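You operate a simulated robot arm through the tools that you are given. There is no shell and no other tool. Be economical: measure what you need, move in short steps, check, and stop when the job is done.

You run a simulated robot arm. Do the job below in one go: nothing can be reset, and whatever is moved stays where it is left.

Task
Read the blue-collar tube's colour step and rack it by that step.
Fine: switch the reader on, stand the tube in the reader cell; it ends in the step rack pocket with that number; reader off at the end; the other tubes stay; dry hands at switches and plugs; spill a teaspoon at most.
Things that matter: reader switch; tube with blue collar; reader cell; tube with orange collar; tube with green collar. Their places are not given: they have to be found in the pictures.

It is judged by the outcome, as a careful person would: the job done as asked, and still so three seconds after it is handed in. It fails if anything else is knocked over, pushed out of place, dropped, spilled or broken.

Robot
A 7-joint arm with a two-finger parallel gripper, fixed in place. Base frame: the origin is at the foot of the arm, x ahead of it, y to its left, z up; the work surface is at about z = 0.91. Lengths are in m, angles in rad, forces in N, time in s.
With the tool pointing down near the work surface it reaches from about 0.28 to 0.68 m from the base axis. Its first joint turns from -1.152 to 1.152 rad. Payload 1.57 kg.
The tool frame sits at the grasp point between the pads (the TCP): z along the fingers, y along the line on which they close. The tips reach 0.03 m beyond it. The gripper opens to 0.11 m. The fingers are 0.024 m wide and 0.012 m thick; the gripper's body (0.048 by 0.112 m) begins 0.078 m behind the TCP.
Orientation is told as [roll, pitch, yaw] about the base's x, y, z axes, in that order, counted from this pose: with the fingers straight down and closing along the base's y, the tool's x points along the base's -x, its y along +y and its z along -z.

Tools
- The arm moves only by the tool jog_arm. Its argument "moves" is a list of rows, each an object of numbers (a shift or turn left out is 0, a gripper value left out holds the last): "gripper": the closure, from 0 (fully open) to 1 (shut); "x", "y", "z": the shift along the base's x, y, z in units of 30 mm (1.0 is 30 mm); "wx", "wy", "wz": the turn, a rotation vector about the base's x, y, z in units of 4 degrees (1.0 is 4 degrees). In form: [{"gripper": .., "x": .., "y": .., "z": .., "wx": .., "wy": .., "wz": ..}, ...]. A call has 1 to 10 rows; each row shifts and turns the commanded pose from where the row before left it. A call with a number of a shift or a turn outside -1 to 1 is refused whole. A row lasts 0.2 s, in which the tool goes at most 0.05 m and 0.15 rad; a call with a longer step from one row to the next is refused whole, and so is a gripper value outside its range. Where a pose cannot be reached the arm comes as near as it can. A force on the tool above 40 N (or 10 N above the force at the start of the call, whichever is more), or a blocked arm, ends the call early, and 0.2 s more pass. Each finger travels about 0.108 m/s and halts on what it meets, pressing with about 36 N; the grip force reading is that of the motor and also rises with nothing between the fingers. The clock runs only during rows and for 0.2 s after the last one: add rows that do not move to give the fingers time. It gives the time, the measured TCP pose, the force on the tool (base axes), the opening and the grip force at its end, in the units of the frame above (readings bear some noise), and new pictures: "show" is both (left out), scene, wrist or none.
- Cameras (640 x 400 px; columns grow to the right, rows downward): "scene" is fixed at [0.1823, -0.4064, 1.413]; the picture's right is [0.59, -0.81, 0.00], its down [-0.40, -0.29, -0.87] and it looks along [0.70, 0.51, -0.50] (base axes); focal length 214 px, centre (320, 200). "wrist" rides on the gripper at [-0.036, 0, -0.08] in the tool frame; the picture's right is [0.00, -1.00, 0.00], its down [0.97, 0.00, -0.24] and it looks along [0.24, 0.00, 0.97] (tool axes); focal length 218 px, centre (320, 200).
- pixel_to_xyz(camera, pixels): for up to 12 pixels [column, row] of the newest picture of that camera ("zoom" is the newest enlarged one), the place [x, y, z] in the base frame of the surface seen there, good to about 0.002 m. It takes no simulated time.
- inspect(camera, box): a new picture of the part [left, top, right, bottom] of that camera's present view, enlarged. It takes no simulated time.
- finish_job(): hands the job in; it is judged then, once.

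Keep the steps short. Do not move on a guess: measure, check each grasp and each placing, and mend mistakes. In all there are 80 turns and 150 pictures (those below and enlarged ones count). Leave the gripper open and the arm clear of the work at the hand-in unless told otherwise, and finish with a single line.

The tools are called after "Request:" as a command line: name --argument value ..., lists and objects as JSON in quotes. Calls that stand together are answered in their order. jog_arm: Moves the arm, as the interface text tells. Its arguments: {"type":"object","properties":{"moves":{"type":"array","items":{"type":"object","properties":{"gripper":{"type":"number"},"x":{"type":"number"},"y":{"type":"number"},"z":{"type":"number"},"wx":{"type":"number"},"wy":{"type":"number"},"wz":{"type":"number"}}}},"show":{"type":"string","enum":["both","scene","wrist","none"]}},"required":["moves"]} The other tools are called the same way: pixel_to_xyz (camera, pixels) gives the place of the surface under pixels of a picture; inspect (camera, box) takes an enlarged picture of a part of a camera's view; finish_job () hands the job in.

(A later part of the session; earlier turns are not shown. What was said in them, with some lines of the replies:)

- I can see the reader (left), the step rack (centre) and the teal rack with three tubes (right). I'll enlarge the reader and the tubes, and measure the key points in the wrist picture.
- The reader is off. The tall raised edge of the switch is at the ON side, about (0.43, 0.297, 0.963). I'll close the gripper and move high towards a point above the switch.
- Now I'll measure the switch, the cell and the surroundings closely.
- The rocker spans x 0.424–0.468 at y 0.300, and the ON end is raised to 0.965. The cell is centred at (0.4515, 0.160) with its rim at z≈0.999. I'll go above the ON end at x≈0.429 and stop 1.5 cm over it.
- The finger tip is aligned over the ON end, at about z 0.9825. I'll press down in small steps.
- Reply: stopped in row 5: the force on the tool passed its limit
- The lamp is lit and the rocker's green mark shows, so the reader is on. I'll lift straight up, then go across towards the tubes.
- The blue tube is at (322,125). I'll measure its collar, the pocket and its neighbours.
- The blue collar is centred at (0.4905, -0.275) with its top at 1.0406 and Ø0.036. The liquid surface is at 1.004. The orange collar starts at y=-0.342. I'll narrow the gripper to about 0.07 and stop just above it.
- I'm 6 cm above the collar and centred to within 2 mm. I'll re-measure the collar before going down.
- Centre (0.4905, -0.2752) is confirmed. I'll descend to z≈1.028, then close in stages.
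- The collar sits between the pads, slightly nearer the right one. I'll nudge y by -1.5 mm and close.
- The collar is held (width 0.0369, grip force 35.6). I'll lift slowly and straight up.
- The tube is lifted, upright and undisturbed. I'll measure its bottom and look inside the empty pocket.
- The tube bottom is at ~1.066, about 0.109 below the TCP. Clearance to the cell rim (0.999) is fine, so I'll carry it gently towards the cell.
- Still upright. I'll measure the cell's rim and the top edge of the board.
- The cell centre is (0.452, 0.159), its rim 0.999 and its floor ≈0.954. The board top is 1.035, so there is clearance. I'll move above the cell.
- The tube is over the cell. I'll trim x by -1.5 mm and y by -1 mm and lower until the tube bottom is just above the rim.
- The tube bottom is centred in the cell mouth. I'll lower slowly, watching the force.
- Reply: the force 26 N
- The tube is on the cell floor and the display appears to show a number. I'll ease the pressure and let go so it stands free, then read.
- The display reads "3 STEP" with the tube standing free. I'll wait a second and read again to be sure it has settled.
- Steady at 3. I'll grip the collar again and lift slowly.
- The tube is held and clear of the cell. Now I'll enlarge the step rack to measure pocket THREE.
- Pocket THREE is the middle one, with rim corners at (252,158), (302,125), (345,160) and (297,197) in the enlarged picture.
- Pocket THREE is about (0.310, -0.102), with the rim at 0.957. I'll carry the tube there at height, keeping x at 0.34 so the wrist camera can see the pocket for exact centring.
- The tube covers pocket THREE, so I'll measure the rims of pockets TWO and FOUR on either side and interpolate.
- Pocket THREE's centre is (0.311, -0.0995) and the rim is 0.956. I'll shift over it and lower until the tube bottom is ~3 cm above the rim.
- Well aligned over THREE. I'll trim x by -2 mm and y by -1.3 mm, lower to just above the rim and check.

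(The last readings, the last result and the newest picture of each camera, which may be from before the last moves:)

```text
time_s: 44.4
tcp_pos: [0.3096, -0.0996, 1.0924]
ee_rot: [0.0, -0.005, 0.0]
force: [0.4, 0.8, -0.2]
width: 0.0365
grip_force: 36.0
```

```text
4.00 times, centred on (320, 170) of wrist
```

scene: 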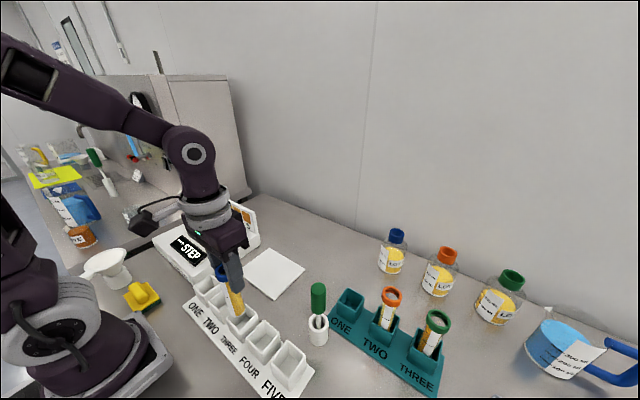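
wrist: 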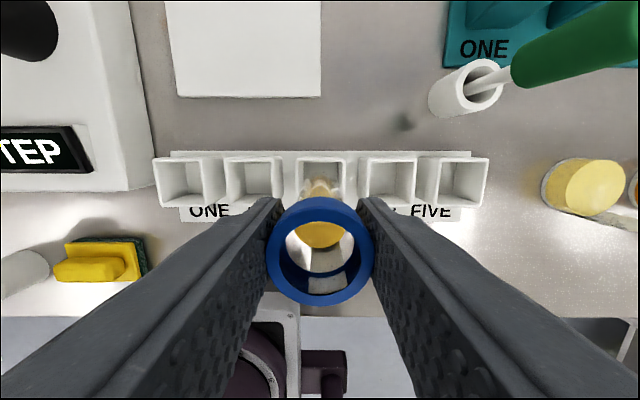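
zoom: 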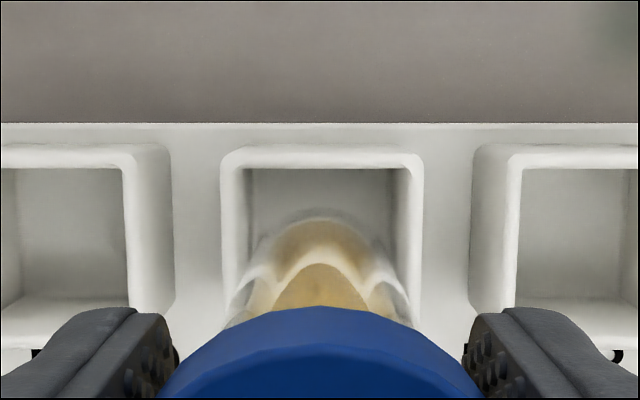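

The tube bottom is centred over the opening. I'll lower it in slowly.

Request:
jog_arm --moves '[{"x": 0.03, "z": -0.2}, {"z": -0.3}, {"z": -0.4}, {"z": -0.4}, {"z": -0.3}, {"z": -0.2}, {}]' --show "both"

```text
time_s: 46.0
tcp_pos: [0.3095, -0.1019, 1.0373]
ee_rot: [0.002, -0.004, 0.0]
force: [0.0, 0.2, 0.2]
width: 0.0366
grip_force: 36.0
```

scene: 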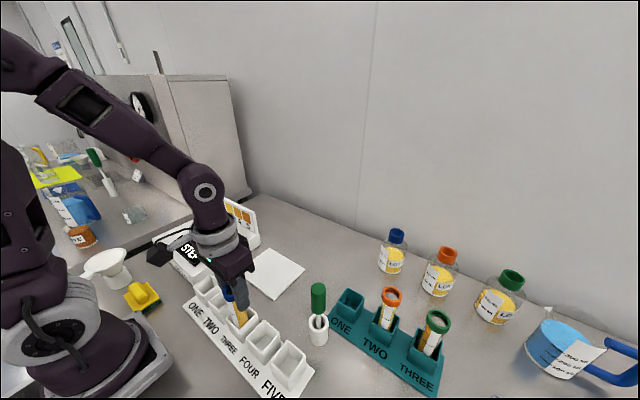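
wrist: 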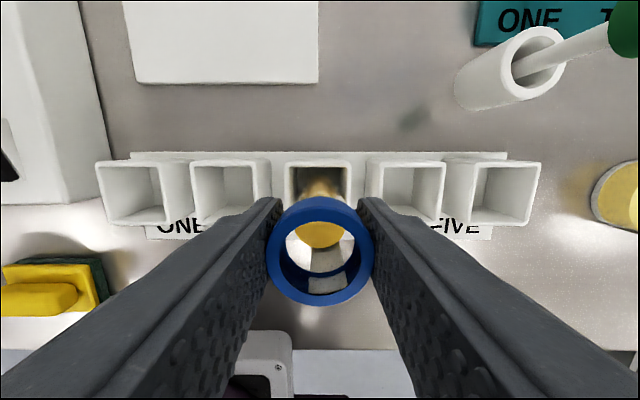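

The tube is inside the pocket with about 1 cm to go. I'll continue in small steps until it touches.

Request:
jog_arm --moves '[{"y": 0.03, "z": -0.12}, {"z": -0.1}, {"z": -0.06}, {"z": -0.04}, {}]' --show "none"

```text
time_s: 47.2
tcp_pos: [0.3106, -0.1005, 1.0295]
ee_rot: [0.002, -0.005, 0.001]
force: [-0.4, -0.4, -0.4]
width: 0.0366
grip_force: 35.8
```

Request:
jog_arm --moves '[{"z": -0.04}, {"z": -0.04}, {"z": -0.04}, {}]' --show "none"

```text
time_s: 48.2
tcp_pos: [0.3105, -0.0997, 1.0244]
ee_rot: [0.003, -0.006, -0.001]
force: [1.2, 1.2, 24.8]
width: 0.0365
grip_force: 36.3
```

Contact with the pocket floor (25 N). I'll ease off slightly and release.

Request:
jog_arm --moves '[{"z": 0.08}, {}, {"gripper": 0.62}, {}, {"gripper": 0.45}, {}]' --show "both"

```text
time_s: 49.6
tcp_pos: [0.31, -0.0998, 1.0259]
ee_rot: [0.002, -0.004, -0.001]
force: [0.0, -0.5, -0.1]
width: 0.0606
grip_force: 0.1
```

scene: 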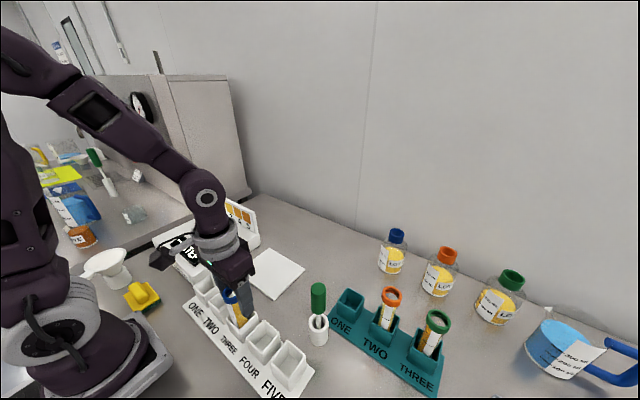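
wrist: 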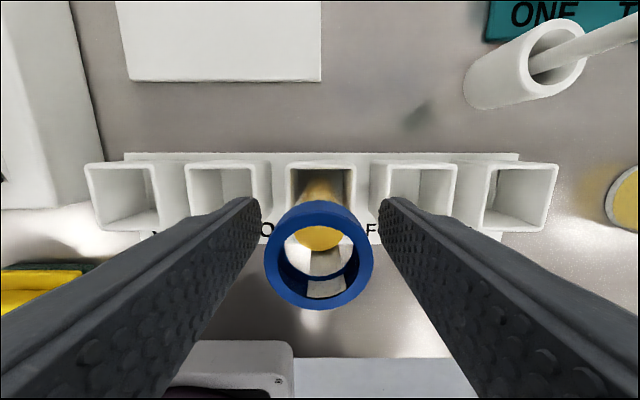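

The tube stands free in THREE and the fingers are clear of it. I'll rise straight up and head to the reader, closing the fingers only once clear.

Request:
jog_arm --moves '[{"z": 0.3}, {"z": 0.7}, {"z": 1}, {"z": 1}, {"z": 1}, {"z": 1}, {"z": 1}, {"z": 0.8}, {"x": 1, "y": 1, "gripper": 1}, {"x": 1, "y": 1}]' --show "both"

Request:
inspect --camera "scene" --box '[180, 200, 320, 340]'

```text
time_s: 51.8
tcp_pos: [0.3703, -0.0392, 1.2321]
ee_rot: [0.002, -0.006, 0.0]
force: [0.0, 0.0, 0.0]
width: 0.0
grip_force: 21.7
```

scene: 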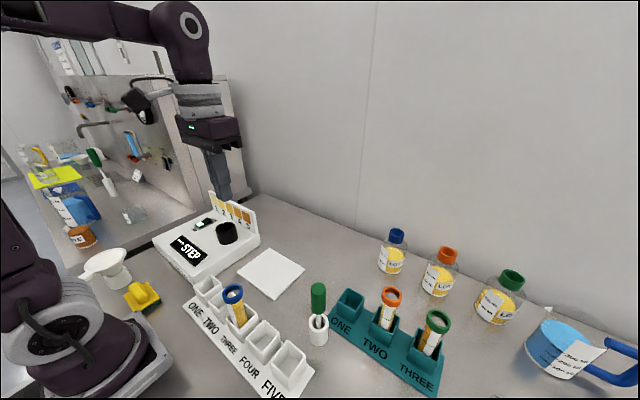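
wrist: 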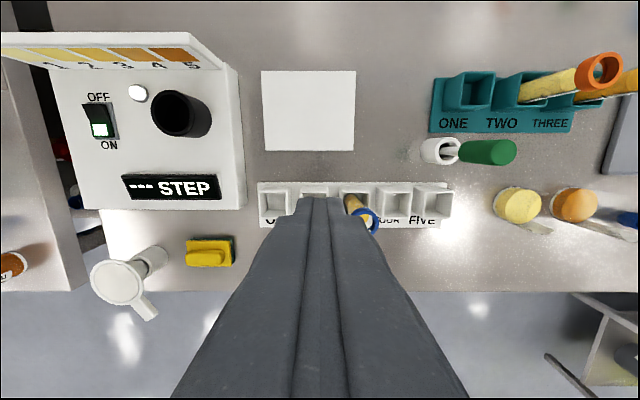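

```text
2.86 times, centred on (250, 270) of scene
```

zoom: 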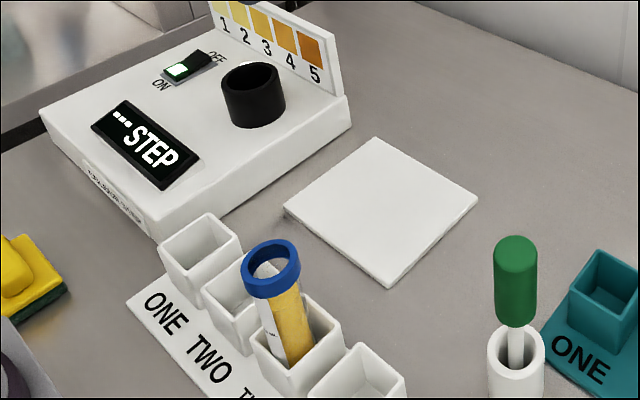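

The tube stands upright in THREE and nothing spilled. Next I'll go to the switch.

Request:
jog_arm --moves '[{"y": 1}, {"y": 1}, {"y": 1}, {"y": 1}, {"y": 1}, {"y": 1}, {"y": 1}, {"y": 1}, {"y": 1}, {"y": 1}]' --show "none"

Request:
jog_arm --moves '[{"y": 1, "x": 1}, {"y": 0.3, "x": 0.5, "z": -1}, {"z": -1}, {"z": -1}, {}]' --show "wrist"

```text
time_s: 54.0
tcp_pos: [0.3696, 0.2605, 1.2306]
ee_rot: [0.001, -0.006, 0.0]
force: [0.4, 0.1, 0.4]
width: 0.0
grip_force: 21.2
```

```text
time_s: 55.2
tcp_pos: [0.4193, 0.299, 1.1416]
ee_rot: [0.002, -0.005, 0.0]
force: [0.1, 0.0, 0.3]
width: 0.0
grip_force: 20.6
```

wrist: 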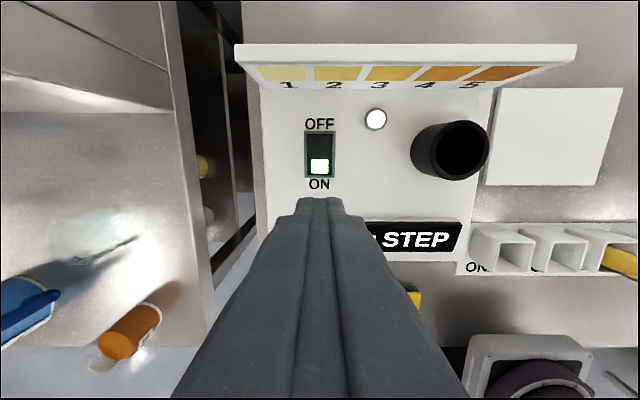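

Request:
pixel_to_xyz --camera "wrist" --pixels '[[320, 135], [320, 142], [320, 150], [320, 160], [320, 170], [320, 50], [320, 62]]'

```text
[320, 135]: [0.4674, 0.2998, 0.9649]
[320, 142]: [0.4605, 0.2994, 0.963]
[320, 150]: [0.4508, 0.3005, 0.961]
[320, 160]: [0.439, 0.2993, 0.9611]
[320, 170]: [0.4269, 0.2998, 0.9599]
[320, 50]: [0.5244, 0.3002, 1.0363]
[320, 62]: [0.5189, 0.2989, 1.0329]
```

The OFF end is raised at x≈0.46 (z 0.964). The board top is 1.036 at x≥0.519. I'll position over x=0.459 with the tip ~1.5 cm above.

Request:
jog_arm --moves '[{"x": 0.8}, {"x": 0.52, "y": 0.03, "z": -0.5}, {"z": -1}, {"z": -1}, {"z": -1}, {"z": -0.8}, {}]' --show "both"

```text
time_s: 56.8
tcp_pos: [0.4553, 0.3006, 1.0121]
ee_rot: [0.001, -0.005, 0.0]
force: [0.0, 0.0, -0.5]
width: 0.0003
grip_force: 21.3
```

scene: 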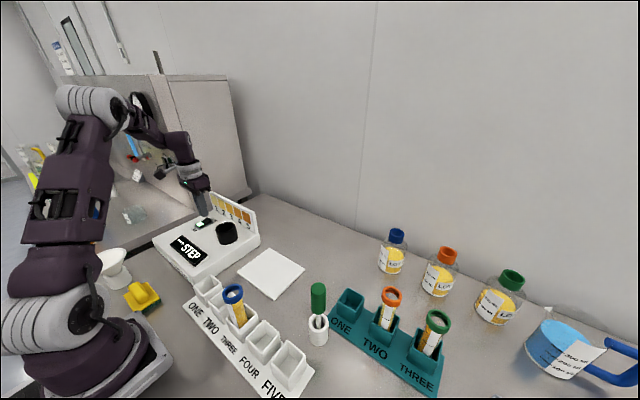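
wrist: 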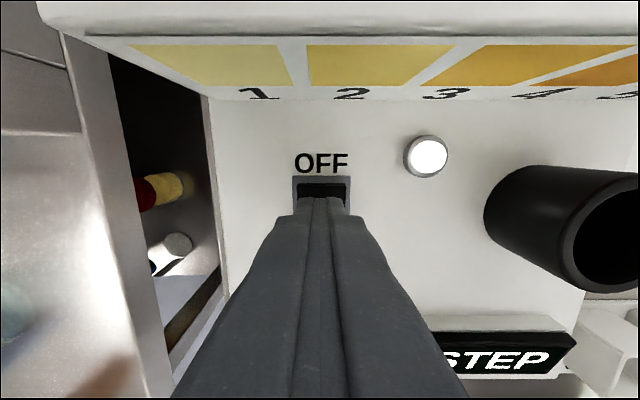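

The position reads x 0.4553, so I'll go 5 mm further forward and then press down in small steps.

Request:
jog_arm --moves '[{"x": 0.17}, {"z": -0.3}, {"z": -0.2}, {"z": -0.1}, {"z": -0.1}, {"z": -0.1}, {}]' --show "wrist"

```text
time_s: 58.2
tcp_pos: [0.4613, 0.301, 0.9924]
ee_rot: [0.006, -0.009, -0.001]
force: [-1.6, -0.3, 5.2]
width: 0.0
grip_force: 21.0
stopped in row 7: the force on the tool passed its limit (the readings are from after the stop); the commanded pose is now the measured one
```

wrist: 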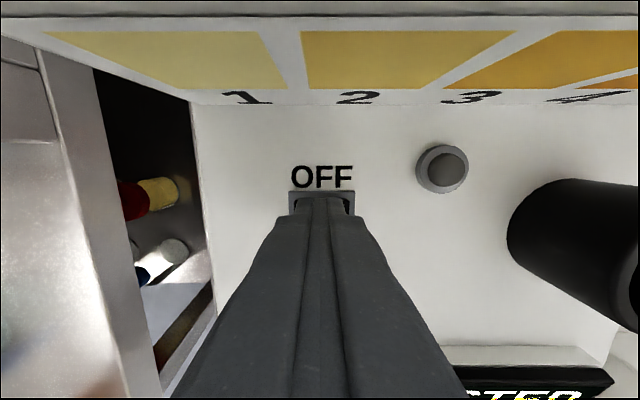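

The lamp is out, so the reader is off. I'll lift straight up, open the gripper and check everything.

Request:
jog_arm --moves '[{"z": 0.5}, {"z": 1}, {"z": 1}, {"z": 1}, {"z": 1}, {"z": 1}, {"z": 1}, {"z": 1, "x": -0.5}, {"gripper": 0, "x": -0.5}, {}]' --show "none"

Request:
jog_arm --moves '[{}, {}, {}]' --show "both"

Request:
inspect --camera "scene" --box '[140, 190, 300, 340]'

Request:
inspect --camera "scene" --box '[190, 260, 330, 380]'

```text
time_s: 60.4
tcp_pos: [0.4294, 0.3015, 1.2167]
ee_rot: [0.004, -0.009, 0.0]
force: [-0.3, 0.5, -0.5]
width: 0.1098
grip_force: 0.1
```

```text
time_s: 61.2
tcp_pos: [0.4301, 0.3005, 1.2163]
ee_rot: [0.003, -0.008, 0.0]
force: [-0.9, -0.2, 0.0]
width: 0.1101
grip_force: 0.0
```

scene: 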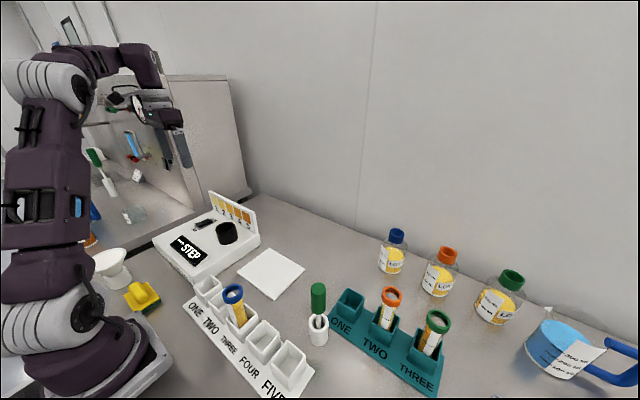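
wrist: 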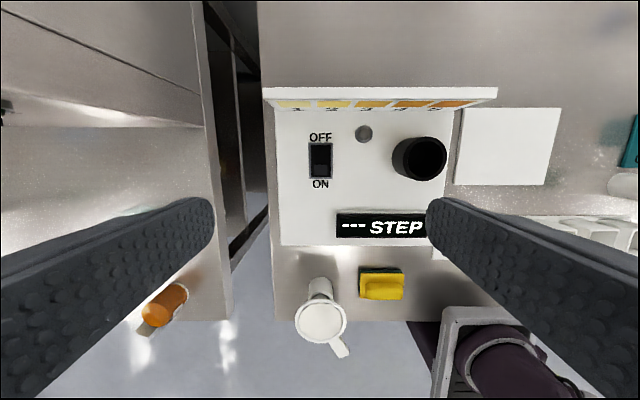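

```text
2.67 times, centred on (220, 265) of scene
```

zoom: 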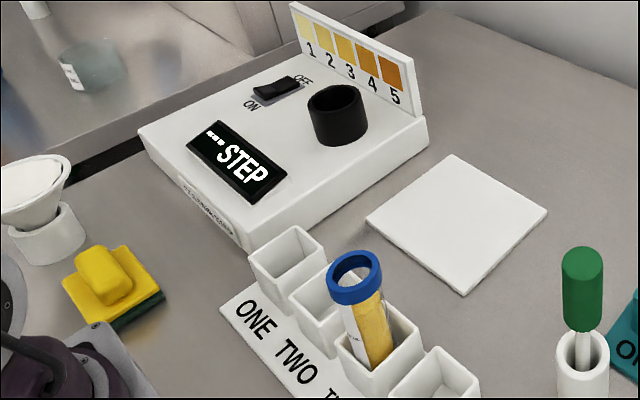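

```text
3.33 times, centred on (260, 320) of scene
```

zoom: 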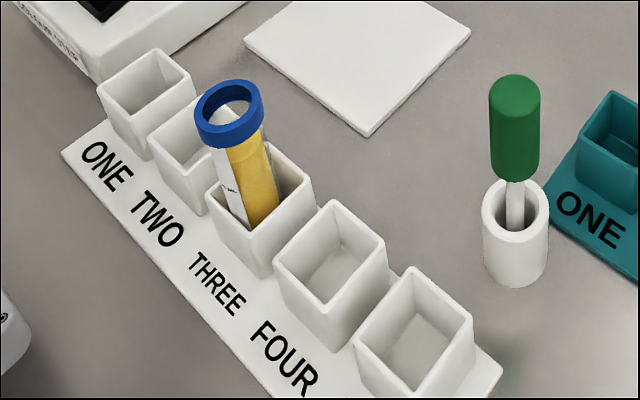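

The reader is off (lamp dark, rocker back). The blue tube stands in THREE, the other tubes are unmoved and nothing spilled. The arm is clear and the gripper open, so I'm handing in.

Request:
finish_job

```text
The job is handed in.
```

The blue-collar tube read step 3 and now stands in step rack pocket THREE, the reader is off, the other tubes were not moved, and nothing spilled.
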